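You operate a simulated robot arm through the tools that you are given. There is no shell and no other tool. Be economical: measure what you need, move in short steps, check, and stop when the job is done.

Carry out the task below with a simulated robot arm. There is one attempt and no reset: what you move stays moved.

Task
Set both rivets of the teal strap buckle in the riveter's nest.
Fine: one stroke a rivet; the buckle then goes in the buckle tray; leave the slide out.

The check looks at the end state, three seconds after you hand in, the way a careful person would. Anything else that was tipped, shoved, dropped, spilled or broken makes it a failure.

Robot
A 7-joint arm with a two-finger parallel gripper, fixed in place. Base frame: the origin is at the foot of the arm, x ahead of it, y to its left, z up; the work surface is at about z = 0. Units: m, rad, N and s.
With the tool pointing down near the work surface it reaches from about 0.22 to 0.58 m from the base axis. Its first joint turns from -1.152 to 1.152 rad. Payload 2.5 kg.
The tool frame sits at the grasp point between the pads (the TCP): z along the fingers, y along the line on which they close. The tips reach 0.023 m beyond it. The gripper opens to 0.094 m. The fingers are 0.038 m wide and 0.01 m thick; the gripper's body (0.054 by 0.096 m) begins 0.039 m behind the TCP.
Orientation is that of the tool frame in the base frame, as a unit quaternion [w, x, y, z]. With the fingers straight down and closing along the base's y, the tool's x points along the base's -x, its y along +y and its z along -z.

Tools
- The arm moves only by the tool move_arm. Its argument "plan" is a list of rows, each a list of 3 entries, a list of its own where there are three numbers: the shift along the tool's x, y, z in m, then the turn, a rotation vector about the tool's x, y, z in rad, then the finger opening in m, from 0 to 0.094. In form: [[[x, y, z], [wx, wy, wz], claw], ...]. A call has 1 to 8 rows; each row is the pose to reach, as a shift and turn from the pose commanded when the call began, along the tool's axes at that moment. Rows are played at 5 a second. More than 0.05 m and 0.15 rad between two rows, or a gripper value outside its range, and nothing of the call is played. Where a pose cannot be reached the arm comes as near as it can. A force on the tool above 40 N (or 10 N above the force at the start of the call, whichever is more), or a blocked arm, ends the call early, and 0.2 s more pass. The fingers move at their own pace (about 0.108 m/s each) and stop on an object; they squeeze with about 39 N. The grip force told is the motor's: it shows also when the fingers shut on nothing. Time passes only in rows, and 0.2 s behind the last, so rows that repeat a pose let the fingers close. It gives the time, the measured TCP pose, the force on the tool (base axes), the opening and the grip force at its end, in the units of the frame above (readings bear some noise), with the torque about the TCP (base axes, N m) and any sound that the robot's microphone picked up.
- Cameras (640 x 400 px; columns grow to the right, rows downward): "scene" is fixed at [0.1271, -0.4076, 0.5648]; the picture's right is [0.80, -0.61, 0.00], its down [-0.23, -0.30, -0.93] and it looks along [0.56, 0.74, -0.38] (base axes); focal length 214 px, centre (320, 200). "wrist" rides on the gripper at [0.086, 0.016, -0.074] in the tool frame; the picture's right is [-0.18, 0.98, 0.00], its down [-0.58, -0.11, -0.81] and it looks along [-0.79, -0.15, 0.59] (tool axes); focal length 243 px, centre (320, 200). There is no depth. A picture from a camera that has moved, and an enlarged one, comes with that camera's place and axes in the base frame and with its lens.
- camera(camera): a new picture of that camera. No time passes.
- enlarge(camera, box): a new picture of the part [left, top, right, bottom] of that camera's present view, enlarged. No time passes.
- sign_off(): hands the job in; it is judged then, once.

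Work in short steps. Places have to be worked out from the pictures, the camera data and where the tool is seen: move nearer, look again, correct. Check each grasp and each placing, and mend what went wrong. You have 120 turns and 76 pictures in all, those below and enlarged ones among them. Open the gripper and draw the arm clear of the work before you hand the job in, unless the task says otherwise; then end with one line.

The tools are called after "Emit:" by a JSON object that holds its "fn" and its "kwargs". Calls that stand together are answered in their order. move_arm: Moves the arm, as the interface text tells. Its arguments: {"type":"object","properties":{"plan":{"type":"array","items":{"type":"array"}}},"required":["plan"]} The other tools are called the same way: camera (camera) takes a picture; enlarge (camera, box) takes an enlarged picture of a part of a camera's view; sign_off () hands the job in.

At the start:

```text
clock: 0.0
tcp_pos: [0.3361, -0.0501, 0.525]
tool_rot: [0.0, 0.0, 1.0, 0.0]
contact_force: [0.1, -0.3, 0.5]
wrist_torque: [-0.02, 0.0, 0.01]
grip_width: 0.0941
gripper_force: 0.1
```

scene: 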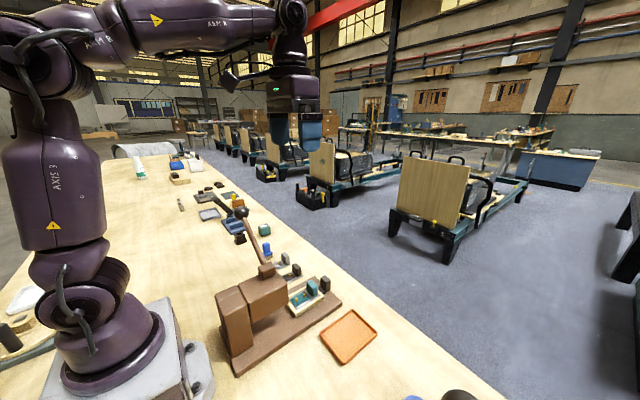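
wrist: 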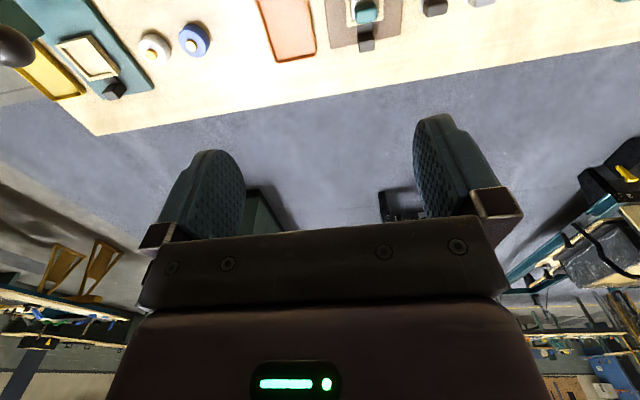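

The scene shows a brown riveter with a lever and a slide, and an orange tray beside it. I'll look closer at them first.

Emit:
{"fn": "enlarge", "kwargs": {"camera": "scene", "box": [200, 180, 400, 380]}}

Emit:
{"fn": "enlarge", "kwargs": {"camera": "scene", "box": [100, 130, 300, 260]}}

```text
2.00 times, centred on (300, 280) of scene
camera zoom: at [0.1271, -0.4076, 0.5648], right [0.8, -0.61, 0.0], down [-0.23, -0.3, -0.93], along [0.56, 0.74, -0.38], focal length 429 px, centre (360, 40)
```

zoom: 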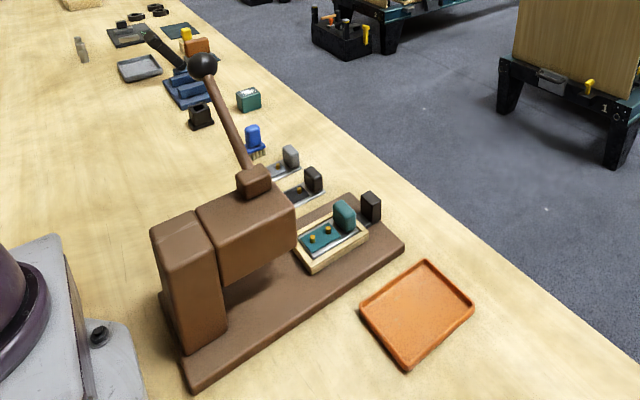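

```text
3.08 times, centred on (200, 195) of scene
camera zoom: at [0.1271, -0.4076, 0.5648], right [0.8, -0.61, 0.0], down [-0.23, -0.3, -0.93], along [0.56, 0.74, -0.38], focal length 660 px, centre (689, 215)
```

zoom: 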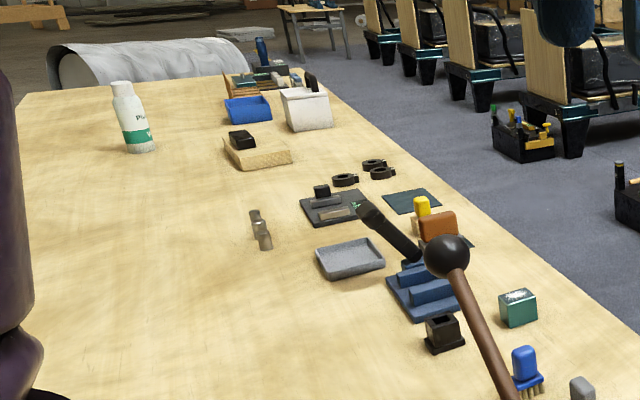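

The buckle sits in the wooden nest on the slide, near (0.38, 0.0). I'll tilt the tool so the wrist camera looks down on the riveter.

Emit:
{"fn": "move_arm", "kwargs": {"plan": [[[0, 0, 0], [0, 0.14, 0], 0.094], [[0, 0, 0], [0, 0.28, 0], 0.094], [[0, 0, 0], [0, 0.42, 0], 0.094], [[0, 0, 0], [0, 0.56, 0], 0.094], [[0, 0, 0], [0, 0.56, 0], 0.094]]}}

Emit:
{"fn": "camera", "kwargs": {"camera": "wrist"}}

```text
clock: 1.2
tcp_pos: [0.3004, -0.0402, 0.4585]
tool_rot: [-0.26, -0.001, 0.966, -0.002]
contact_force: [-0.5, 0.3, 0.3]
wrist_torque: [0.03, 0.01, 0.0]
grip_width: 0.0937
gripper_force: 0.0
out of reach, approached as far as the arm can: row 2, 3, 4, 5
```

```text
71 pictures are left
camera wrist: at [0.2639, -0.0238, 0.5656], right [0.16, 0.98, -0.1], down [0.91, -0.11, 0.4], along [0.39, -0.15, -0.91], focal length 243 px, centre (320, 200)
```

wrist: 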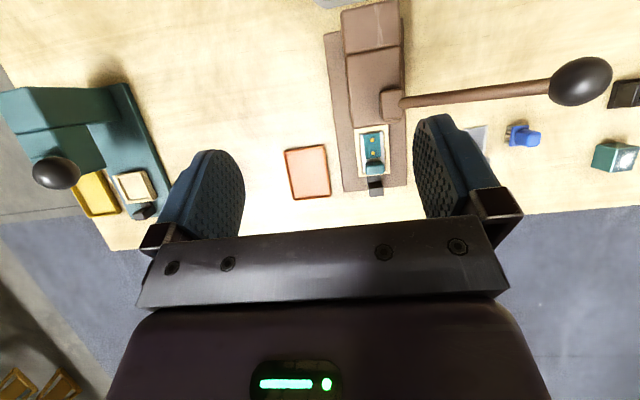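

A second, teal riveter stands to the right, but our buckle is in the brown one. Its lever points toward +y with the ball near (0.29, 0.20, 0.283). I'll enlarge both machines.

Emit:
{"fn": "enlarge", "kwargs": {"camera": "wrist", "box": [320, 80, 440, 200]}}

Emit:
{"fn": "enlarge", "kwargs": {"camera": "wrist", "box": [0, 60, 240, 240]}}

Emit:
{"fn": "enlarge", "kwargs": {"camera": "scene", "box": [265, 240, 365, 330]}}

```text
3.33 times, centred on (380, 140) of wrist
camera zoom: at [0.2639, -0.0238, 0.5656], right [0.16, 0.98, -0.1], down [0.91, -0.11, 0.4], along [0.39, -0.15, -0.91], focal length 809 px, centre (120, 400)
```

zoom: 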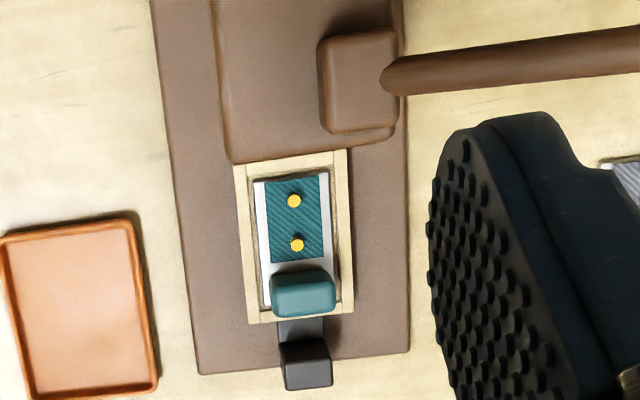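

```text
2.22 times, centred on (120, 150) of wrist
camera zoom: at [0.2639, -0.0238, 0.5656], right [0.16, 0.98, -0.1], down [0.91, -0.11, 0.4], along [0.39, -0.15, -0.91], focal length 539 px, centre (764, 311)
```

zoom: 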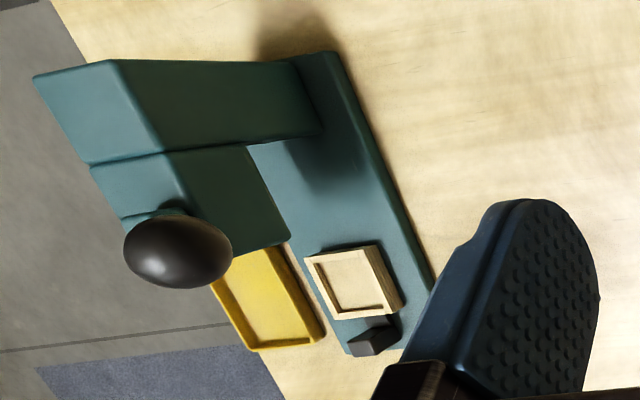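

```text
4.44 times, centred on (315, 285) of scene
camera zoom: at [0.127, -0.4076, 0.5648], right [0.8, -0.61, 0.0], down [-0.23, -0.3, -0.93], along [0.56, 0.74, -0.38], focal length 953 px, centre (342, -178)
```

zoom: 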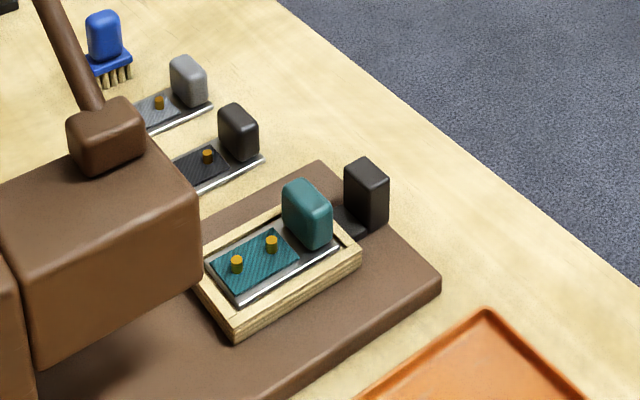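

The rivets sit near x = 0.365 and 0.393 at y = 0.02, and the slide knob near (0.465, 0.019). I'll level the tool again, then go low on the -y side to look under the head.

Emit:
{"fn": "move_arm", "kwargs": {"plan": [[[0, 0, 0.0], [0, -0.132, 0], 0.094], [[0, 0, 0.0], [0, -0.264, 0], 0.094], [[0, 0, 0.0], [0, -0.396, 0], 0.094], [[0, 0, 0.0], [0, -0.53, 0], 0.094], [[0, 0, 0], [0, -0.53, 0], 0.094]]}}

```text
clock: 2.4
tcp_pos: [0.3018, -0.0387, 0.4567]
tool_rot: [-0.014, 0.0, 1.0, 0.0]
contact_force: [0.1, -0.4, -0.1]
wrist_torque: [-0.01, -0.01, -0.02]
grip_width: 0.094
gripper_force: 0.0
```

Tool is nearly level; now I yaw toward +y while shifting to the -y side at height.

Emit:
{"fn": "move_arm", "kwargs": {"plan": [[[-0.01, -0.015, 0], [0, -0.028, 0], 0.094], [[-0.02, -0.03, 0], [0, -0.028, -0.14], 0.094], [[-0.03, -0.045, 0], [0, -0.028, -0.28], 0.094], [[-0.04, -0.06, 0], [0, -0.028, -0.42], 0.094], [[-0.05, -0.08, 0], [0, -0.028, -0.56], 0.094], [[-0.06, -0.08, 0], [0, -0.028, -0.7], 0.094], [[-0.06, -0.08, 0.03], [0, -0.028, -0.84], 0.094]]}}

```text
clock: 4.0
tcp_pos: [0.3591, -0.1198, 0.4237]
tool_rot: [0.0, -0.409, 0.912, 0.007]
contact_force: [0.4, 0.2, 0.1]
wrist_torque: [0.02, 0.04, 0.0]
grip_width: 0.0941
gripper_force: 0.1
```

Yaw goes the right way; I finish it and descend to z ≈ 0.16.

Emit:
{"fn": "move_arm", "kwargs": {"plan": [[[0, 0, 0.04], [0, 0, -0.14], 0.094], [[0, 0, 0.08], [0, 0, -0.28], 0.094], [[0, 0, 0.12], [0, 0, -0.42], 0.094], [[0, 0, 0.16], [0, 0, -0.56], 0.094], [[0, 0, 0.2], [0, 0, -0.7], 0.094], [[0, 0, 0.24], [0, 0, -0.73], 0.094], [[0, 0, 0.27], [0, 0, -0.73], 0.094]]}}

Emit:
{"fn": "camera", "kwargs": {"camera": "wrist"}}

```text
clock: 5.6
tcp_pos: [0.3595, -0.1148, 0.1522]
tool_rot: [-0.002, 0.707, -0.707, -0.005]
contact_force: [0.1, 0.2, -1.0]
wrist_torque: [0.01, 0.02, 0.0]
grip_width: 0.094
gripper_force: 0.0
```

```text
67 pictures are left
camera wrist: at [0.3432, -0.2021, 0.2252], right [-0.98, 0.18, 0.01], down [0.11, 0.57, 0.81], along [0.15, 0.8, -0.58], focal length 243 px, centre (320, 200)
```

wrist: 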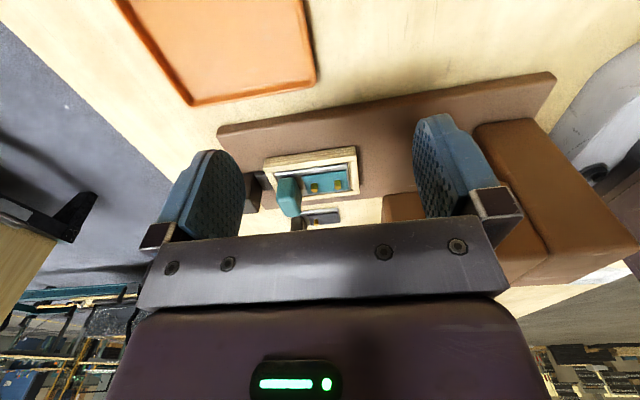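

The finger hides the ram. I shift toward -x a bit and lower.

Emit:
{"fn": "move_arm", "kwargs": {"plan": [[[0.02, 0.035, 0.015], [0, 0, 0], 0.094], [[0.04, 0.07, 0.03], [0, 0, 0], 0.094], [[0.04, 0.07, 0.05], [0, 0, 0], 0.094]]}}

Emit:
{"fn": "camera", "kwargs": {"camera": "wrist"}}

```text
clock: 6.4
tcp_pos: [0.2871, -0.156, 0.1031]
tool_rot: [-0.002, 0.708, -0.707, -0.005]
contact_force: [0.4, 0.5, -0.2]
wrist_torque: [0.02, -0.03, 0.01]
grip_width: 0.094
gripper_force: 0.0
```

```text
66 pictures are left
camera wrist: at [0.2705, -0.2425, 0.1777], right [-0.98, 0.18, 0.01], down [0.11, 0.57, 0.81], along [0.15, 0.8, -0.58], focal length 243 px, centre (320, 200)
```

wrist: 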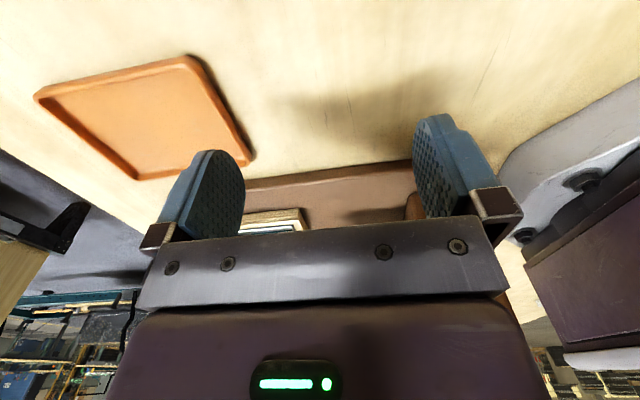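

The gripper hides the upper part. I'll shift toward the riveter a little, raise, and tilt so the camera looks more horizontally under the head.

Emit:
{"fn": "move_arm", "kwargs": {"plan": [[[-0.02, -0.004, -0.03], [0, -0.1, 0], 0.094], [[-0.04, -0.013, -0.05], [0, -0.2, 0], 0.094], [[-0.05, -0.013, -0.05], [0, -0.3, 0], 0.094], [[-0.056, -0.013, -0.05], [0, -0.4, 0], 0.094], [[-0.056, -0.013, -0.05], [0, -0.5, 0], 0.094]]}}

Emit:
{"fn": "camera", "kwargs": {"camera": "wrist"}}

```text
clock: 7.6
tcp_pos: [0.2996, -0.1003, 0.1556]
tool_rot: [0.178, -0.683, 0.685, 0.18]
contact_force: [0.4, -0.3, 0.3]
wrist_torque: [0.01, 0.0, -0.02]
grip_width: 0.0941
gripper_force: 0.0
```

```text
65 pictures are left
camera wrist: at [0.2837, -0.2122, 0.1773], right [-0.98, 0.16, 0.1], down [0.11, 0.11, 0.99], along [0.15, 0.98, -0.13], focal length 243 px, centre (320, 200)
```

wrist: 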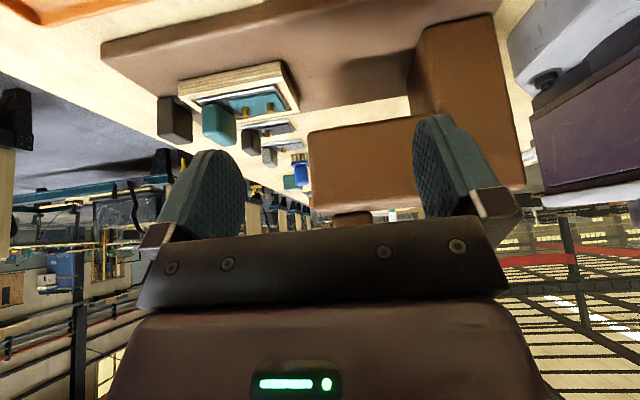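

The head's underside is at about z ≈ 0.093, above both knobs. I'll enlarge to look for a ram or stop marks.

Emit:
{"fn": "enlarge", "kwargs": {"camera": "wrist", "box": [150, 40, 430, 215]}}

```text
2.29 times, centred on (290, 128) of wrist
camera zoom: at [0.2837, -0.2122, 0.1773], right [-0.98, 0.16, 0.1], down [0.11, 0.11, 0.99], along [0.15, 0.98, -0.13], focal length 555 px, centre (389, 366)
```

zoom: 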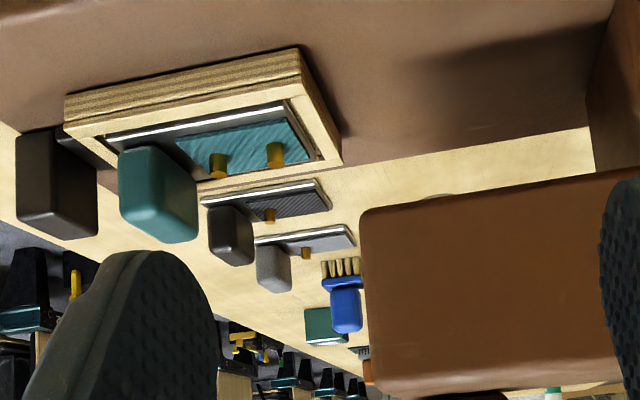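

No ram is visible from here; the lever hub suggests x ≈ 0.29. I'll raise, level, and return the yaw so I can grip the slide knob.

Emit:
{"fn": "move_arm", "kwargs": {"plan": [[[-0.016, 0, -0.03], [0, 0.1, 0], 0.094], [[-0.032, 0, -0.06], [0, 0.2, 0], 0.094], [[-0.048, 0, -0.088], [0, 0.3, 0], 0.094], [[-0.067, 0, -0.123], [0, 0.4, 0], 0.094], [[-0.08, 0, -0.148], [0, 0.515, 0], 0.094]]}}

Emit:
{"fn": "move_arm", "kwargs": {"plan": [[[0, -0.02, 0], [0, 0, 0.14], 0.094], [[0, -0.04, 0], [0, 0, 0.28], 0.094], [[0, -0.06, 0], [0, 0, 0.42], 0.094], [[0, -0.08, 0], [0, 0, 0.56], 0.094], [[0, -0.1, 0], [0, 0, 0.7], 0.094], [[0, -0.12, 0], [0, 0, 0.84], 0.094], [[0, -0.13, 0], [0, 0, 0.98], 0.094]]}}

```text
clock: 8.8
tcp_pos: [0.2996, -0.1017, 0.3233]
tool_rot: [-0.004, -0.707, 0.707, 0.0]
contact_force: [-0.9, 0.2, 0.0]
wrist_torque: [-0.04, -0.01, 0.02]
grip_width: 0.0942
gripper_force: 0.0
```

```text
clock: 10.4
tcp_pos: [0.4329, -0.1026, 0.325]
tool_rot: [-0.003, -0.289, 0.957, -0.001]
contact_force: [0.0, -0.6, 0.0]
wrist_torque: [0.0, -0.01, -0.01]
grip_width: 0.094
gripper_force: 0.1
```

Finish the yaw while moving above the slide knob.

Emit:
{"fn": "move_arm", "kwargs": {"plan": [[[-0.02, 0.02, 0], [0, 0, 0.12], 0.094], [[-0.04, 0.04, 0], [0, 0, 0.24], 0.094], [[-0.06, 0.06, 0], [0, 0, 0.36], 0.094], [[-0.075, 0.08, 0], [0, 0, 0.48], 0.094], [[-0.0863, 0.0901, 0], [0, 0, 0.586], 0.094]]}}

Emit:
{"fn": "move_arm", "kwargs": {"plan": [[[0, 0, 0.02], [0, 0.12, 0], 0.094], [[0, 0, 0.04], [0, 0.24, 0], 0.094], [[0, 0, 0.06], [0, 0.36, 0], 0.094], [[0, 0, 0.08], [0, 0.45, 0], 0.094], [[0, 0, 0.1], [0, 0.45, 0], 0.094]]}}

Emit:
{"fn": "camera", "kwargs": {"camera": "wrist"}}

```text
clock: 11.6
tcp_pos: [0.4558, 0.0208, 0.3241]
tool_rot: [-0.002, -0.001, 1.0, -0.002]
contact_force: [-0.3, 1.1, -0.6]
wrist_torque: [-0.02, 0.01, 0.0]
grip_width: 0.0942
gripper_force: 0.0
```

```text
clock: 12.8
tcp_pos: [0.4535, 0.0191, 0.2231]
tool_rot: [-0.226, -0.002, 0.974, -0.002]
contact_force: [0.1, -0.1, -0.5]
wrist_torque: [0.01, 0.02, -0.02]
grip_width: 0.094
gripper_force: 0.1
```

```text
63 pictures are left
camera wrist: at [0.4101, 0.0343, 0.3276], right [0.16, 0.98, -0.08], down [0.88, -0.1, 0.47], along [0.45, -0.15, -0.88], focal length 243 px, centre (320, 200)
```

wrist: 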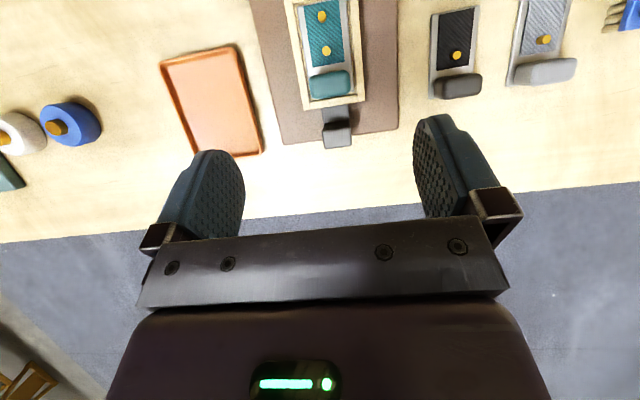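

Emit:
{"fn": "enlarge", "kwargs": {"camera": "wrist", "box": [260, 0, 420, 160]}}

```text
2.50 times, centred on (340, 80) of wrist
camera zoom: at [0.4101, 0.0343, 0.3276], right [0.16, 0.98, -0.08], down [0.88, -0.1, 0.47], along [0.45, -0.15, -0.88], focal length 606 px, centre (270, 500)
```

zoom: 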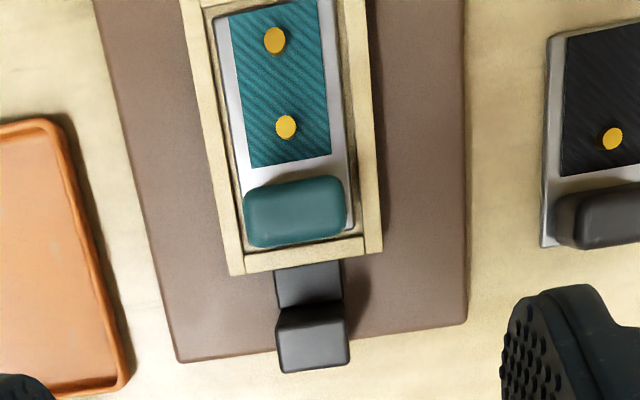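

Slide knob: x 0.461–0.484, y 0.004–0.036, top near z 0.062. I descend to above it, then around it.

Emit:
{"fn": "move_arm", "kwargs": {"plan": [[[-0.02, 0.001, 0.03], [0, 0, 0], 0.08], [[-0.04, 0.001, 0.06], [0, 0, 0], 0.08], [[-0.06, 0.001, 0.09], [0, 0, 0], 0.08], [[-0.075, 0.001, 0.105], [0, 0, 0], 0.08]]}}

Emit:
{"fn": "camera", "kwargs": {"camera": "wrist"}}

Emit:
{"fn": "enlarge", "kwargs": {"camera": "scene", "box": [200, 200, 400, 340]}}

```text
clock: 13.8
tcp_pos: [0.4734, 0.018, 0.093]
tool_rot: [-0.225, -0.001, 0.974, -0.002]
contact_force: [0.4, -0.4, -0.2]
wrist_torque: [-0.01, -0.03, 0.0]
grip_width: 0.0801
gripper_force: 0.0
```

```text
61 pictures are left
camera wrist: at [0.43, 0.0349, 0.1979], right [0.16, 0.98, -0.08], down [0.88, -0.1, 0.47], along [0.45, -0.15, -0.88], focal length 243 px, centre (320, 200)
```

wrist: 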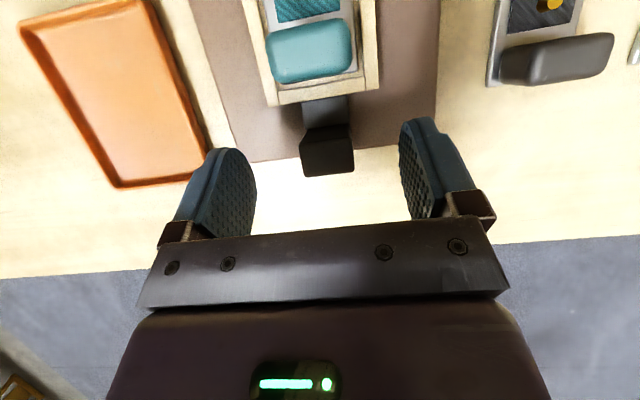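

```text
2.86 times, centred on (300, 270) of scene
camera zoom: at [0.1271, -0.4076, 0.5648], right [0.8, -0.61, 0.0], down [-0.23, -0.3, -0.93], along [0.56, 0.74, -0.38], focal length 613 px, centre (377, 0)
```

zoom: 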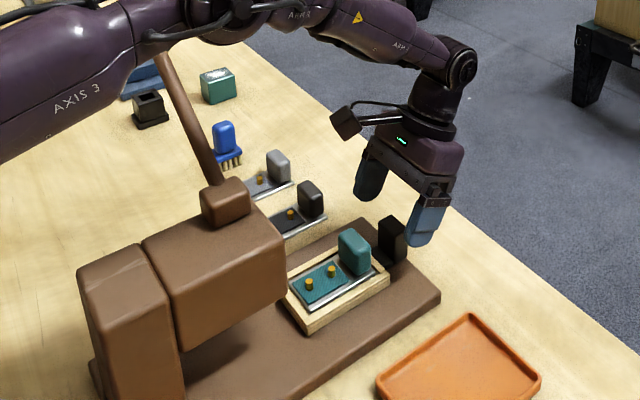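

The fingers straddle the knob; I lower to z ≈ 0.055 and close.

Emit:
{"fn": "move_arm", "kwargs": {"plan": [[[-0.009, 0.001, 0.017], [0, 0, 0], 0.08], [[-0.0185, 0.001, 0.033], [0, 0, 0], 0.08], [[-0.0185, 0.001, 0.033], [0, 0, 0], 0.05], [[-0.0185, 0.001, 0.033], [0, 0, 0], 0.02], [[-0.0185, 0.001, 0.033], [0, 0, 0], 0.02]]}}

Emit:
{"fn": "enlarge", "kwargs": {"camera": "scene", "box": [260, 200, 380, 320]}}

```text
clock: 15.0
tcp_pos: [0.4761, 0.02, 0.0569]
tool_rot: [-0.226, -0.001, 0.974, -0.004]
contact_force: [-0.3, -8.6, -1.9]
wrist_torque: [0.64, -0.37, -0.07]
grip_width: 0.032
gripper_force: 45.6
```

```text
3.33 times, centred on (320, 260) of scene
camera zoom: at [0.1271, -0.4077, 0.5648], right [0.8, -0.61, 0.0], down [-0.23, -0.3, -0.93], along [0.56, 0.74, -0.38], focal length 715 px, centre (320, 0)
```

zoom: 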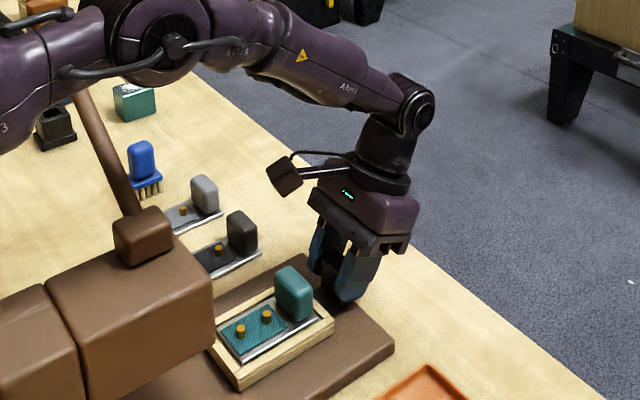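

The knob is gripped (0.032 m). I push the slide in by 0.03 and read forces and sound.

Emit:
{"fn": "move_arm", "kwargs": {"plan": [[[0.009, -0.001, 0.0044], [0, 0, 0], 0.02], [[0.018, -0.001, 0.0088], [0, 0, 0], 0.02], [[0.027, -0.001, 0.0132], [0, 0, 0], 0.02]]}}

```text
clock: 15.8
tcp_pos: [0.4469, 0.0209, 0.0572]
tool_rot: [-0.226, -0.002, 0.974, -0.002]
contact_force: [1.3, -6.1, -5.2]
wrist_torque: [0.08, -0.81, -0.36]
grip_width: 0.0316
gripper_force: 45.5
```

It slides freely. I continue another 0.03.

Emit:
{"fn": "move_arm", "kwargs": {"plan": [[[0.009, 0, 0.0044], [0, 0, 0], 0.02], [[0.018, 0, 0.0088], [0, 0, 0], 0.02], [[0.027, 0, 0.0132], [0, 0, 0], 0.02]]}}

Emit:
{"fn": "camera", "kwargs": {"camera": "wrist"}}

Emit:
{"fn": "enlarge", "kwargs": {"camera": "scene", "box": [220, 200, 360, 320]}}

```text
clock: 16.6
tcp_pos: [0.4144, 0.0202, 0.0561]
tool_rot: [-0.226, -0.001, 0.974, -0.002]
contact_force: [1.2, -0.9, -21.4]
wrist_torque: [0.21, -1.0, -0.68]
grip_width: 0.0316
gripper_force: 45.9
```

```text
58 pictures are left
camera wrist: at [0.3703, 0.0362, 0.1619], right [0.16, 0.98, -0.08], down [0.88, -0.1, 0.47], along [0.45, -0.15, -0.88], focal length 243 px, centre (320, 200)
```

wrist: 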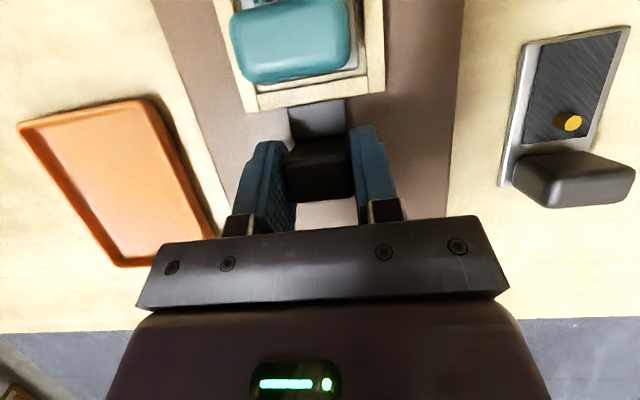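

```text
3.33 times, centred on (290, 260) of scene
camera zoom: at [0.1271, -0.4076, 0.5648], right [0.8, -0.61, 0.0], down [-0.23, -0.3, -0.93], along [0.56, 0.74, -0.38], focal length 715 px, centre (420, 0)
```

zoom: 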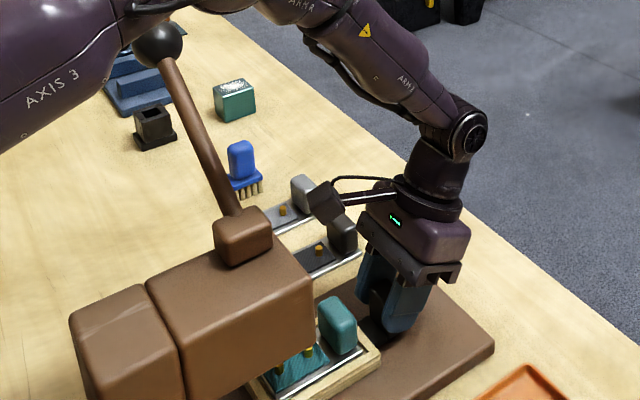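

Travel so far is about 0.062, with some vertical strain that I ease. I advance in small steps, listening for a detent.

Emit:
{"fn": "move_arm", "kwargs": {"plan": [[[0.0023, 0, 0.0032], [0, 0, 0], 0.02], [[0.0045, 0, 0.0042], [0, 0, 0], 0.02]]}}

```text
clock: 17.2
tcp_pos: [0.411, 0.0193, 0.0565]
tool_rot: [-0.225, -0.002, 0.974, -0.001]
contact_force: [-0.4, 3.6, 7.5]
wrist_torque: [0.26, 0.77, -0.81]
grip_width: 0.0315
gripper_force: 44.8
```

Emit:
{"fn": "move_arm", "kwargs": {"plan": [[[0.0045, 0, 0.0022], [0, 0, 0], 0.02], [[0.009, 0, 0.0044], [0, 0, 0], 0.02]]}}

```text
clock: 17.8
tcp_pos: [0.3996, 0.0201, 0.0568]
tool_rot: [-0.225, -0.003, 0.974, -0.002]
contact_force: [2.8, 5.0, 21.2]
wrist_torque: [0.61, 1.0, -0.68]
grip_width: 0.0316
gripper_force: 44.7
```

Emit:
{"fn": "move_arm", "kwargs": {"plan": [[[0.0047, 0, 0.0018], [0, 0, 0], 0.02], [[0.0092, 0, 0.004], [0, 0, 0], 0.02]]}}

```text
clock: 18.4
tcp_pos: [0.3905, 0.02, 0.0565]
tool_rot: [-0.224, -0.002, 0.975, -0.002]
contact_force: [2.3, 10.0, 18.3]
wrist_torque: [0.21, -0.38, -0.68]
grip_width: 0.0317
gripper_force: 45.2
```

No stop yet at 0.086 m of travel. I check camera clearance to the head and what can be seen.

Emit:
{"fn": "enlarge", "kwargs": {"camera": "scene", "box": [220, 200, 360, 320]}}

Emit:
{"fn": "camera", "kwargs": {"camera": "wrist"}}

```text
3.33 times, centred on (290, 260) of scene
camera zoom: at [0.127, -0.4077, 0.5648], right [0.8, -0.61, 0.0], down [-0.23, -0.3, -0.93], along [0.56, 0.74, -0.38], focal length 715 px, centre (420, 0)
```

zoom: 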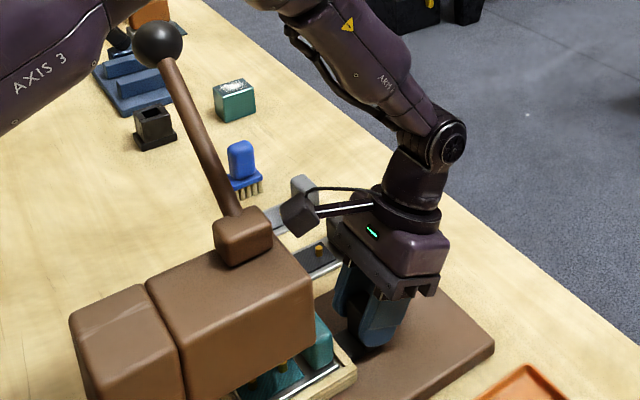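

```text
55 pictures are left
camera wrist: at [0.3452, 0.036, 0.1618], right [0.16, 0.98, -0.08], down [0.88, -0.1, 0.47], along [0.45, -0.15, -0.88], focal length 243 px, centre (320, 200)
```

wrist: 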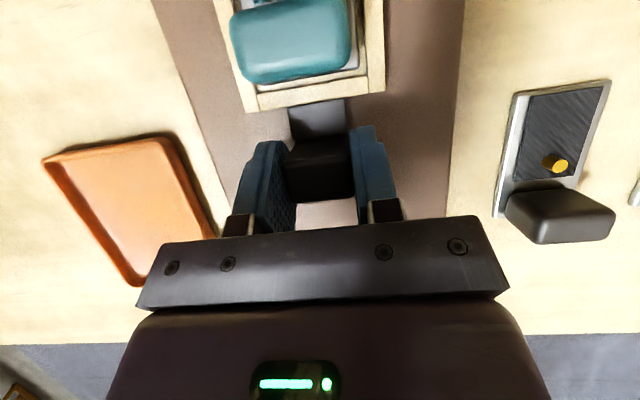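

The camera would come close to the head. I'll open, tilt 0.35 rad more about the TCP, and regrip.

Emit:
{"fn": "move_arm", "kwargs": {"plan": [[[0, 0, 0], [0, 0, 0], 0.06], [[0, 0, 0], [0, 0, 0], 0.06], [[0, 0, 0], [0, 0.12, 0], 0.06], [[0, 0, 0], [0, 0.24, 0], 0.06], [[0, 0, 0], [0, 0.35, 0], 0.06], [[0, 0, 0], [0, 0.35, 0], 0.02], [[0, 0, 0], [0, 0.35, 0], 0.02]]}}

Emit:
{"fn": "camera", "kwargs": {"camera": "wrist"}}

```text
clock: 20.0
tcp_pos: [0.3905, 0.0204, 0.0559]
tool_rot: [-0.392, 0.0, 0.92, -0.001]
contact_force: [1.2, 3.3, -3.7]
wrist_torque: [0.23, 0.34, -0.37]
grip_width: 0.0318
gripper_force: 45.3
```

```text
54 pictures are left
camera wrist: at [0.3843, 0.0363, 0.1698], right [0.12, 0.98, -0.14], down [0.98, -0.11, 0.14], along [0.12, -0.15, -0.98], focal length 243 px, centre (320, 200)
```

wrist: 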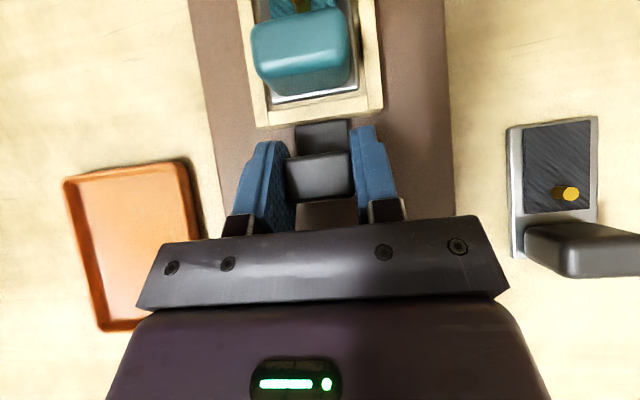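

Regripped at a tilt of 0.8. I advance the slide 0.01.

Emit:
{"fn": "move_arm", "kwargs": {"plan": [[[0.0035, 0, 0.0036], [0, 0, 0], 0.02], [[0.007, 0, 0.0072], [0, 0, 0], 0.02], [[0.007, 0, 0.0072], [0, 0, 0], 0.02]]}}

```text
clock: 20.8
tcp_pos: [0.3786, 0.0214, 0.0553]
tool_rot: [-0.392, -0.001, 0.92, -0.002]
contact_force: [-1.5, 12.3, -21.0]
wrist_torque: [-0.07, 0.11, -0.58]
grip_width: 0.0318
gripper_force: 45.0
```

Emit:
{"fn": "move_arm", "kwargs": {"plan": [[[0.0035, 0, 0.0036], [0, 0, 0], 0.02], [[0.007, 0, 0.0072], [0, 0, 0], 0.02], [[0.007, 0, 0.0072], [0, 0, 0], 0.02]]}}

```text
clock: 21.3
tcp_pos: [0.3757, 0.0209, 0.0553]
tool_rot: [-0.386, 0.0, 0.922, 0.0]
contact_force: [3.2, 1.3, -4.3]
wrist_torque: [0.0, 0.52, -0.08]
grip_width: 0.0316
gripper_force: 45.0
stopped in row 2: the force on the tool passed its limit at 43 N (the readings are from after the stop); the commanded pose is now the measured one
```

The slide hit its stop after about 0.100 m travel, which puts the outer rivet at x ≈ 0.289, right under the lever hub. I release and back away along the tool axis.

Emit:
{"fn": "move_arm", "kwargs": {"plan": [[[0, 0, 0], [0, 0, 0], 0.07], [[0, 0, 0], [0, 0, 0], 0.07], [[-0.005, 0, -0.04], [0, 0, 0], 0.07], [[-0.01, 0, -0.08], [0, 0, 0], 0.07], [[0, 0, -0.12], [0, -0.12, 0], 0.07], [[0.02, 0, -0.15], [0, -0.24, 0], 0.07]]}}

Emit:
{"fn": "enlarge", "kwargs": {"camera": "scene", "box": [220, 180, 380, 320]}}

Emit:
{"fn": "camera", "kwargs": {"camera": "wrist"}}

```text
clock: 22.7
tcp_pos: [0.469, 0.0212, 0.1711]
tool_rot: [-0.274, -0.001, 0.962, -0.002]
contact_force: [-0.5, 0.1, 0.2]
wrist_torque: [0.0, 0.03, 0.0]
grip_width: 0.07
gripper_force: 0.0
```

```text
2.86 times, centred on (300, 250) of scene
camera zoom: at [0.1271, -0.4076, 0.5648], right [0.8, -0.61, 0.0], down [-0.23, -0.3, -0.93], along [0.56, 0.74, -0.38], focal length 613 px, centre (377, 57)
```

zoom: 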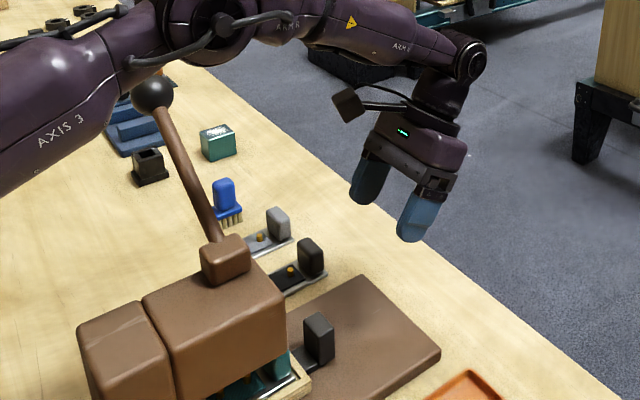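

```text
52 pictures are left
camera wrist: at [0.4353, 0.0371, 0.2809], right [0.15, 0.98, -0.1], down [0.92, -0.11, 0.38], along [0.36, -0.15, -0.92], focal length 243 px, centre (320, 200)
```

wrist: 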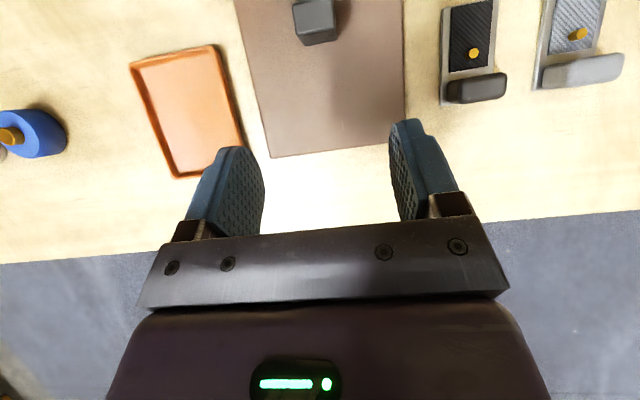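

The slide is in, with the nest fully under the head. I'll level and raise the arm, then yaw to close the fingers along x on the lever ball.

Emit:
{"fn": "move_arm", "kwargs": {"plan": [[[0.02, 0, -0.035], [0, -0.12, 0], 0.07], [[0.04, 0, -0.07], [0, -0.24, 0], 0.07], [[0.063, 0, -0.1], [0, -0.36, 0], 0.07], [[0.085, 0, -0.14], [0, -0.48, 0], 0.07], [[0.105, 0, -0.17], [0, -0.555, 0], 0.07]]}}

Emit:
{"fn": "move_arm", "kwargs": {"plan": [[[0.01, 0.02, 0], [0, 0, -0.14], 0.07], [[0.02, 0.04, 0], [0, 0, -0.28], 0.07], [[0.03, 0.06, 0], [0, 0, -0.42], 0.07], [[0.05, 0.08, 0], [0, 0, -0.56], 0.07], [[0.07, 0.1, 0], [0, 0, -0.7], 0.07], [[0.09, 0.11, 0], [0, 0, -0.84], 0.07], [[0.11, 0.12, 0], [0, 0, -0.98], 0.07]]}}

```text
clock: 23.9
tcp_pos: [0.4687, 0.0218, 0.3751]
tool_rot: [0.002, -0.001, 1.0, -0.001]
contact_force: [0.2, -0.3, 0.1]
wrist_torque: [-0.01, -0.01, 0.03]
grip_width: 0.0703
gripper_force: 0.1
```

```text
clock: 25.5
tcp_pos: [0.3579, 0.1405, 0.3741]
tool_rot: [0.001, -0.472, 0.882, -0.001]
contact_force: [-0.7, 0.5, -0.5]
wrist_torque: [0.01, 0.02, 0.02]
grip_width: 0.07
gripper_force: 0.0
```

Emit:
{"fn": "move_arm", "kwargs": {"plan": [[[0.005, 0.015, 0], [0, 0, -0.14], 0.08], [[0.01, 0.03, 0], [0, 0, -0.28], 0.08], [[0.015, 0.045, 0], [0, 0, -0.42], 0.08], [[0.018, 0.06, 0], [0, 0, -0.56], 0.08], [[0.021, 0.068, 0], [0, 0, -0.588], 0.08]]}}

Emit:
{"fn": "camera", "kwargs": {"camera": "wrist"}}

Emit:
{"fn": "camera", "kwargs": {"camera": "scene"}}

```text
clock: 26.7
tcp_pos: [0.2899, 0.161, 0.3763]
tool_rot: [-0.001, 0.707, -0.707, 0.001]
contact_force: [-0.4, -0.4, 0.3]
wrist_torque: [-0.02, -0.02, 0.0]
grip_width: 0.08
gripper_force: 0.0
```

```text
51 pictures are left
camera wrist: at [0.2736, 0.0751, 0.4506], right [-0.98, 0.18, 0.0], down [0.11, 0.58, 0.81], along [0.15, 0.79, -0.59], focal length 243 px, centre (320, 200)
```

wrist: 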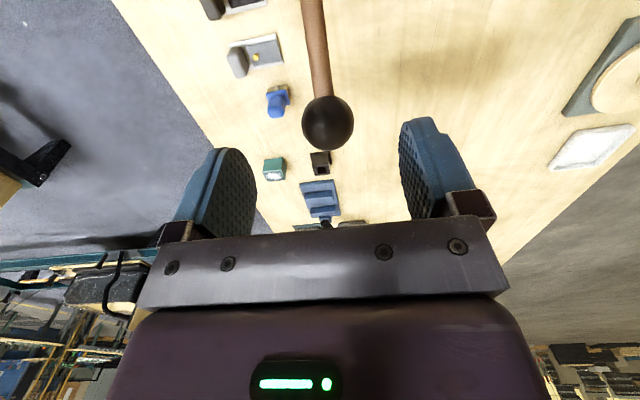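

```text
50 pictures are left
```

scene: 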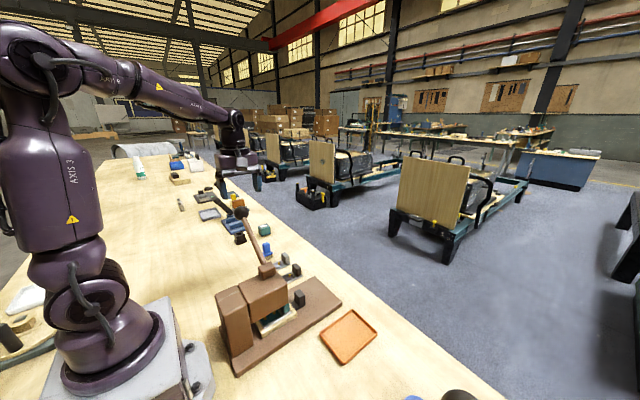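

Triangulated ball: (0.289, 0.189, 0.294), radius about 0.019. I lower over it with the fingers open.

Emit:
{"fn": "move_arm", "kwargs": {"plan": [[[-0.028, 0.0, 0.0], [0, 0, 0], 0.08], [[-0.028, 0.0, 0.04], [0, 0, 0], 0.08], [[-0.028, 0.001, 0.08], [0, 0, 0], 0.08]]}}

Emit:
{"fn": "camera", "kwargs": {"camera": "wrist"}}

Emit:
{"fn": "enlarge", "kwargs": {"camera": "scene", "box": [190, 150, 310, 250]}}

```text
clock: 27.5
tcp_pos: [0.2888, 0.1864, 0.2962]
tool_rot: [0.001, -0.707, 0.708, -0.001]
contact_force: [0.7, 0.0, -1.2]
wrist_torque: [-0.01, -0.01, 0.01]
grip_width: 0.0801
gripper_force: 0.2
```

```text
49 pictures are left
camera wrist: at [0.2721, 0.1, 0.3714], right [-0.98, 0.18, 0.0], down [0.11, 0.58, 0.81], along [0.15, 0.79, -0.59], focal length 243 px, centre (320, 200)
```

wrist: 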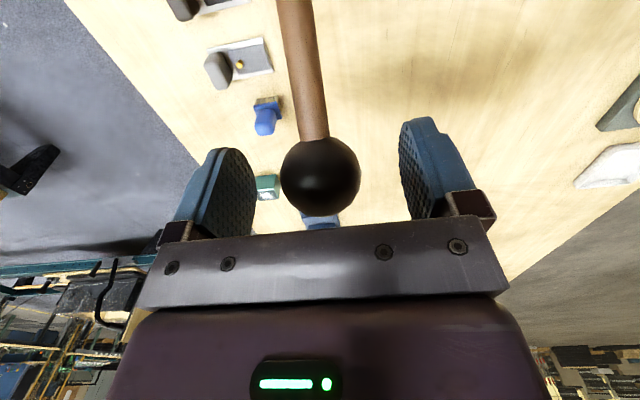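

```text
4.00 times, centred on (250, 200) of scene
camera zoom: at [0.127, -0.4076, 0.5648], right [0.8, -0.61, 0.0], down [-0.23, -0.3, -0.93], along [0.56, 0.74, -0.38], focal length 858 px, centre (600, 200)
```

zoom: 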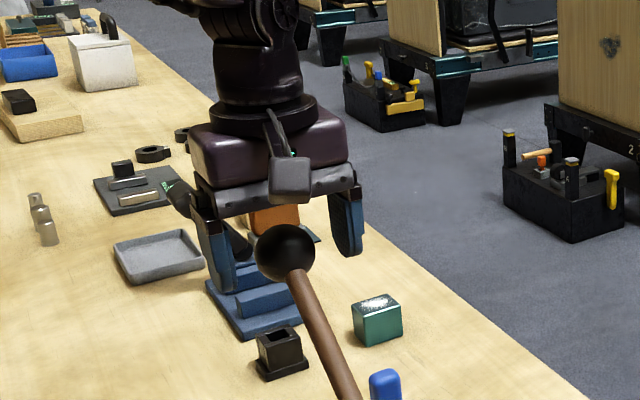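

The ball is between the fingers at about (0.288, 0.183, 0.297). I close on it.

Emit:
{"fn": "move_arm", "kwargs": {"plan": [[[0.002, 0.0, 0.0], [0, 0, 0], 0.05], [[0.002, 0.0, 0.0], [0, 0, 0], 0.03], [[0.002, 0.0, 0.0], [0, 0, 0], 0.03]]}}

```text
clock: 28.3
tcp_pos: [0.2894, 0.1845, 0.296]
tool_rot: [0.003, -0.707, 0.708, -0.001]
contact_force: [19.7, 6.4, -10.7]
wrist_torque: [0.38, -0.34, -0.25]
grip_width: 0.0431
gripper_force: 45.1
```

The ball is gripped (0.043 m). I begin drawing the lever down along its arc, a small part first to feel it.

Emit:
{"fn": "move_arm", "kwargs": {"plan": [[[-0.006, -0.001, 0.007], [0, 0, 0], 0.03], [[-0.012, -0.001, 0.0144], [0, 0, 0], 0.03]]}}

```text
clock: 28.9
tcp_pos: [0.2891, 0.195, 0.281]
tool_rot: [-0.001, -0.706, 0.709, -0.002]
contact_force: [17.7, -14.5, 1.3]
wrist_torque: [-1.37, -0.1, -0.13]
grip_width: 0.0432
gripper_force: 44.9
```

Lever moves; slightly too much +y in my arc. I correct it and continue.

Emit:
{"fn": "move_arm", "kwargs": {"plan": [[[-0.003, -0.001, 0.009], [0, 0, 0], 0.03], [[-0.0077, -0.001, 0.0178], [0, 0, 0], 0.03], [[-0.0117, -0.001, 0.027], [0, 0, 0], 0.03], [[-0.0157, -0.001, 0.0361], [0, 0, 0], 0.03]]}}

```text
clock: 29.9
tcp_pos: [0.2903, 0.213, 0.2446]
tool_rot: [-0.004, -0.707, 0.707, -0.001]
contact_force: [-5.3, -22.0, 1.0]
wrist_torque: [-1.31, -0.05, 0.05]
grip_width: 0.043
gripper_force: 44.9
```

Fit gives pivot ≈ (y 0.030, z 0.177), R ≈ 0.194. I continue down.

Emit:
{"fn": "move_arm", "kwargs": {"plan": [[[-0.002, 0, 0.009], [0, 0, 0], 0.03], [[-0.004, 0, 0.018], [0, 0, 0], 0.03], [[-0.0058, 0, 0.0275], [0, 0, 0], 0.03], [[-0.0075, 0, 0.037], [0, 0, 0], 0.03]]}}

```text
clock: 30.9
tcp_pos: [0.2898, 0.2209, 0.2082]
tool_rot: [0.001, 0.707, -0.707, 0.0]
contact_force: [-23.6, 3.1, 8.8]
wrist_torque: [-1.22, 0.45, 0.1]
grip_width: 0.0431
gripper_force: 44.9
```

Emit:
{"fn": "move_arm", "kwargs": {"plan": [[[-0.0012, 0.0005, 0.0095], [0, 0, 0], 0.03], [[-0.0022, 0.0008, 0.0193], [0, 0, 0], 0.03]]}}

```text
clock: 31.5
tcp_pos: [0.2909, 0.2235, 0.1869]
tool_rot: [-0.003, -0.706, 0.708, -0.003]
contact_force: [-16.4, -6.3, 9.7]
wrist_torque: [-1.24, 0.29, 0.24]
grip_width: 0.0433
gripper_force: 45.5
```

Emit:
{"fn": "move_arm", "kwargs": {"plan": [[[0.0, 0.0005, 0.0095], [0, 0, 0], 0.03], [[0.0005, 0.0008, 0.0193], [0, 0, 0], 0.03]]}}

Emit:
{"fn": "enlarge", "kwargs": {"camera": "scene", "box": [200, 180, 340, 320]}}

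```text
clock: 32.1
tcp_pos: [0.2892, 0.2236, 0.1685]
tool_rot: [-0.001, -0.706, 0.708, -0.001]
contact_force: [-8.9, -9.1, 9.9]
wrist_torque: [-1.29, 0.19, 0.08]
grip_width: 0.0434
gripper_force: 45.1
```

```text
2.86 times, centred on (270, 250) of scene
camera zoom: at [0.127, -0.4077, 0.5648], right [0.8, -0.61, 0.0], down [-0.23, -0.3, -0.93], along [0.56, 0.74, -0.38], focal length 613 px, centre (463, 57)
```

zoom: 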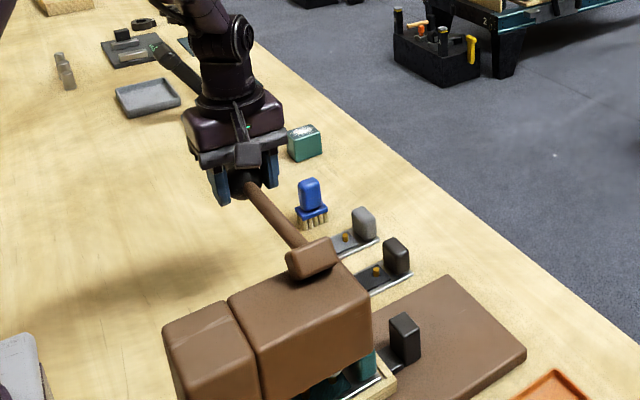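

The lever swings cleanly. Continue below horizontal.

Emit:
{"fn": "move_arm", "kwargs": {"plan": [[[0.001, 0, 0.0095], [0, 0, 0], 0.03], [[0.002, 0, 0.019], [0, 0, 0], 0.03], [[0.0035, 0, 0.0285], [0, 0, 0], 0.03]]}}

```text
clock: 32.9
tcp_pos: [0.2898, 0.2194, 0.1404]
tool_rot: [-0.002, -0.707, 0.707, -0.001]
contact_force: [-11.5, -5.7, 10.8]
wrist_torque: [-1.28, 0.23, 0.11]
grip_width: 0.0436
gripper_force: 45.1
```

Emit:
{"fn": "move_arm", "kwargs": {"plan": [[[0.002, 0, 0.0095], [0, 0, 0], 0.03], [[0.0045, 0, 0.019], [0, 0, 0], 0.03]]}}

```text
clock: 33.5
tcp_pos: [0.2889, 0.2145, 0.1203]
tool_rot: [0.0, 0.707, -0.707, 0.0]
contact_force: [-12.3, -4.8, 11.5]
wrist_torque: [-1.25, 0.28, 0.13]
grip_width: 0.0434
gripper_force: 44.7
```

Emit:
{"fn": "move_arm", "kwargs": {"plan": [[[0.003, 0, 0.0095], [0, 0, 0], 0.03], [[0.0062, 0, 0.019], [0, 0, 0], 0.03]]}}

```text
clock: 34.1
tcp_pos: [0.2904, 0.2068, 0.1029]
tool_rot: [0.002, 0.707, -0.707, 0.001]
contact_force: [-17.7, -3.6, 11.9]
wrist_torque: [-1.23, 0.25, 0.12]
grip_width: 0.0436
gripper_force: 45.1
```

Emit:
{"fn": "move_arm", "kwargs": {"plan": [[[0.004, 0.0005, 0.009], [0, 0, 0], 0.03], [[0.0083, 0.001, 0.018], [0, 0, 0], 0.03]]}}

```text
clock: 34.5
tcp_pos: [0.2899, 0.2068, 0.0995]
tool_rot: [0.0, -0.707, 0.707, 0.0]
contact_force: [-3.5, -3.3, 10.7]
wrist_torque: [0.82, -0.13, -0.01]
grip_width: 0.0434
gripper_force: 44.7
stopped in row 1: the force on the tool passed its limit at 49 N (the readings are from after the stop); the commanded pose is now the measured one
```

The lever hit something firm at z ≈ 0.10 with a 49 N spike. I press once more slightly to confirm it is the bottom of the stroke.

Emit:
{"fn": "move_arm", "kwargs": {"plan": [[[0.001, 0, 0.003], [0, 0, 0], 0.03], [[0.002, 0, 0.006], [0, 0, 0], 0.03], [[0.003, 0, 0.009], [0, 0, 0], 0.03]]}}

Emit:
{"fn": "enlarge", "kwargs": {"camera": "scene", "box": [200, 200, 340, 320]}}

```text
clock: 35.0
tcp_pos: [0.2902, 0.207, 0.0996]
tool_rot: [-0.002, 0.708, -0.707, 0.001]
contact_force: [-4.7, -3.9, 12.3]
wrist_torque: [0.68, 0.08, -0.02]
grip_width: 0.0433
gripper_force: 45.4
stopped in row 2: the force on the tool passed its limit at 41 N (the readings are from after the stop); the commanded pose is now the measured one
```

```text
3.33 times, centred on (270, 260) of scene
camera zoom: at [0.127, -0.4077, 0.5648], right [0.8, -0.61, 0.0], down [-0.23, -0.3, -0.93], along [0.56, 0.74, -0.38], focal length 715 px, centre (487, 0)
```

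zoom: 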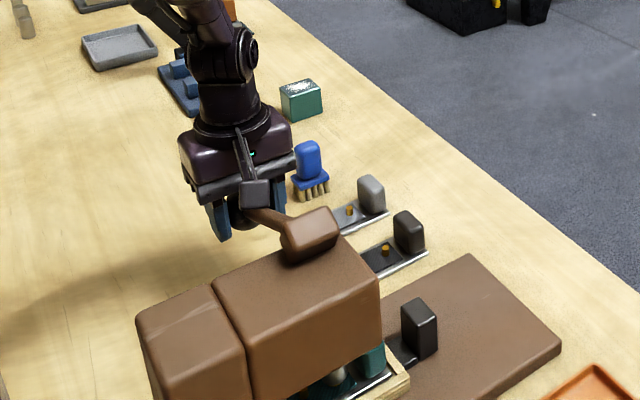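

The ram is now visible under the head, down on the buckle. I enlarge to see where it sits.

Emit:
{"fn": "enlarge", "kwargs": {"camera": "scene", "box": [270, 290, 330, 330]}}

```text
10.00 times, centred on (300, 310) of scene
camera zoom: at [0.127, -0.4077, 0.5648], right [0.8, -0.61, 0.0], down [-0.23, -0.3, -0.93], along [0.56, 0.74, -0.38], focal length 2145 px, centre (520, -900)
```

zoom: 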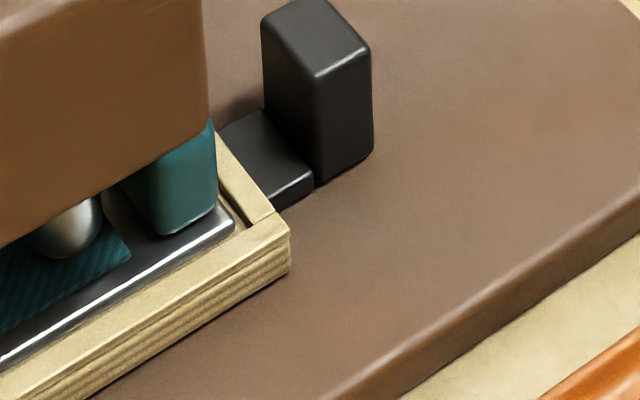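

Ram at x ≈ 0.288, matching the estimate. I return the lever up along the same arc.

Emit:
{"fn": "move_arm", "kwargs": {"plan": [[[-0.004, 0, -0.009], [0, 0, 0], 0.03], [[-0.0078, 0, -0.0182], [0, 0, 0], 0.03], [[-0.0105, 0, -0.0275], [0, 0, 0], 0.03], [[-0.0128, 0, -0.037], [0, 0, 0], 0.03], [[-0.0158, 0, -0.0561], [0, 0, 0], 0.03], [[-0.017, 0, -0.0755], [0, 0, 0], 0.03]]}}

Emit:
{"fn": "move_arm", "kwargs": {"plan": [[[0.0008, 0, -0.0193], [0, 0, 0], 0.03], [[0.0035, 0, -0.0385], [0, 0, 0], 0.03], [[0.0081, 0, -0.0574], [0, 0, 0], 0.03], [[0.0146, 0, -0.0757], [0, 0, 0], 0.03], [[0.0228, 0, -0.0932], [0, 0, 0], 0.03], [[0.0328, 0, -0.1098], [0, 0, 0], 0.03]]}}

```text
clock: 36.4
tcp_pos: [0.2904, 0.2224, 0.1727]
tool_rot: [-0.002, 0.707, -0.707, 0.002]
contact_force: [8.3, 4.5, -4.8]
wrist_torque: [1.27, -0.23, -0.03]
grip_width: 0.0435
gripper_force: 45.1
```

```text
clock: 37.8
tcp_pos: [0.2901, 0.1912, 0.2847]
tool_rot: [-0.006, 0.709, -0.706, 0.001]
contact_force: [19.2, 9.8, -1.0]
wrist_torque: [1.33, -0.26, -0.16]
grip_width: 0.0433
gripper_force: 45.3
```

Last bit up to the starting position, then I release and rise clear.

Emit:
{"fn": "move_arm", "kwargs": {"plan": [[[0.0034, 0, -0.0055], [0, 0, 0], 0.03], [[0.0072, 0, -0.0108], [0, 0, 0], 0.03], [[0.0072, 0, -0.0108], [0, 0, 0], 0.08], [[0.0072, 0, -0.0108], [0, 0, 0], 0.08]]}}

Emit:
{"fn": "camera", "kwargs": {"camera": "wrist"}}

```text
clock: 38.8
tcp_pos: [0.2897, 0.1831, 0.2944]
tool_rot: [0.0, 0.708, -0.706, 0.001]
contact_force: [-0.1, -0.3, 0.4]
wrist_torque: [0.01, 0.0, -0.01]
grip_width: 0.0799
gripper_force: 0.0
```

```text
44 pictures are left
camera wrist: at [0.2738, 0.0967, 0.3689], right [-0.98, 0.18, 0.0], down [0.11, 0.58, 0.81], along [0.15, 0.79, -0.59], focal length 243 px, centre (320, 200)
```

wrist: 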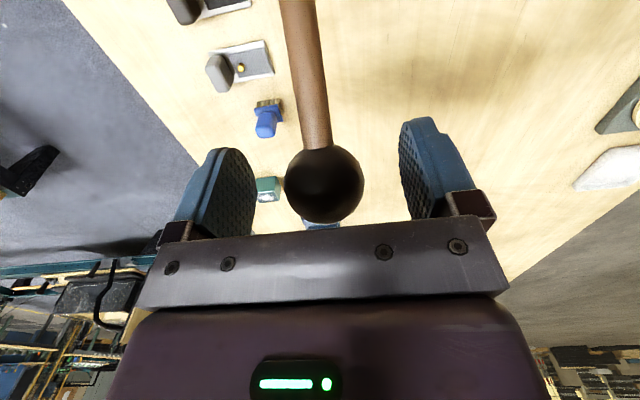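

The lever stays up. I rise and return toward the slide knob, unwinding the yaw.

Emit:
{"fn": "move_arm", "kwargs": {"plan": [[[0, 0, -0.04], [0, 0, 0], 0.08], [[0, 0, -0.08], [0, 0, 0], 0.08], [[0.0, -0.03, -0.08], [0, 0, 0.14], 0.08], [[0.02, -0.06, -0.08], [0, 0, 0.28], 0.08], [[0.05, -0.09, -0.08], [0, 0, 0.42], 0.08], [[0.08, -0.12, -0.08], [0, 0, 0.56], 0.08], [[0.11, -0.15, -0.08], [0, 0, 0.7], 0.08], [[0.13, -0.17, -0.08], [0, 0, 0.84], 0.08]]}}

```text
clock: 40.5
tcp_pos: [0.4596, 0.0531, 0.3784]
tool_rot: [0.0, -0.358, 0.934, -0.001]
contact_force: [0.3, -0.2, -1.3]
wrist_torque: [0.01, 0.01, 0.01]
grip_width: 0.0802
gripper_force: 0.1
```

Emit:
{"fn": "move_arm", "kwargs": {"plan": [[[0.006, -0.004, 0], [0, 0, 0.14], 0.08], [[0.012, -0.008, 0], [0, 0, 0.28], 0.08], [[0.018, -0.012, 0], [0, 0, 0.42], 0.08], [[0.024, -0.016, 0], [0, 0, 0.56], 0.08], [[0.029, -0.0179, 0], [0, 0, 0.7], 0.08], [[0.029, -0.0179, 0], [0, 0, 0.732], 0.08]]}}

Emit:
{"fn": "move_arm", "kwargs": {"plan": [[[0, 0, 0.04], [0, 0.13, 0], 0.08], [[0, 0, 0.08], [0, 0.26, 0], 0.08], [[0, 0, 0.12], [0, 0.39, 0], 0.08], [[0, 0, 0.16], [0, 0.52, 0], 0.08], [[0, 0, 0.19], [0, 0.65, 0], 0.08], [[0, 0, 0.22], [0, 0.78, 0], 0.08], [[0, 0, 0.22], [0, 0.8, 0], 0.08]]}}

Emit:
{"fn": "camera", "kwargs": {"camera": "wrist"}}

```text
clock: 42.0
tcp_pos: [0.4497, 0.0218, 0.3748]
tool_rot: [0.001, 0.001, 1.0, 0.001]
contact_force: [0.0, 0.1, 0.2]
wrist_torque: [-0.02, -0.02, -0.01]
grip_width: 0.0797
gripper_force: 0.0
```

```text
clock: 43.5
tcp_pos: [0.451, 0.0202, 0.1532]
tool_rot: [-0.389, 0.001, 0.921, 0.001]
contact_force: [1.0, 0.1, -0.2]
wrist_torque: [0.04, 0.03, -0.02]
grip_width: 0.0801
gripper_force: 0.0
```

```text
43 pictures are left
camera wrist: at [0.4435, 0.0371, 0.2668], right [0.13, 0.98, -0.13], down [0.98, -0.11, 0.15], along [0.13, -0.15, -0.98], focal length 243 px, centre (320, 200)
```

wrist: 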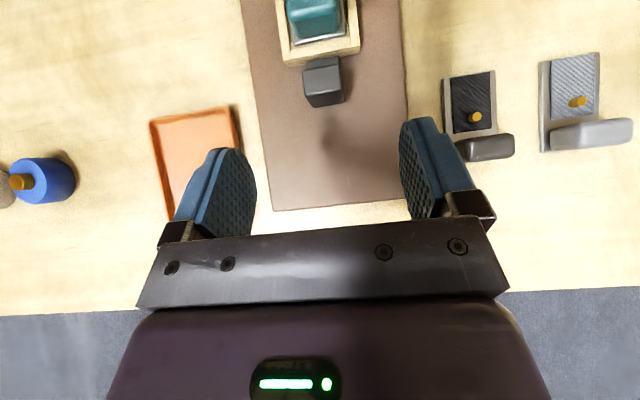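

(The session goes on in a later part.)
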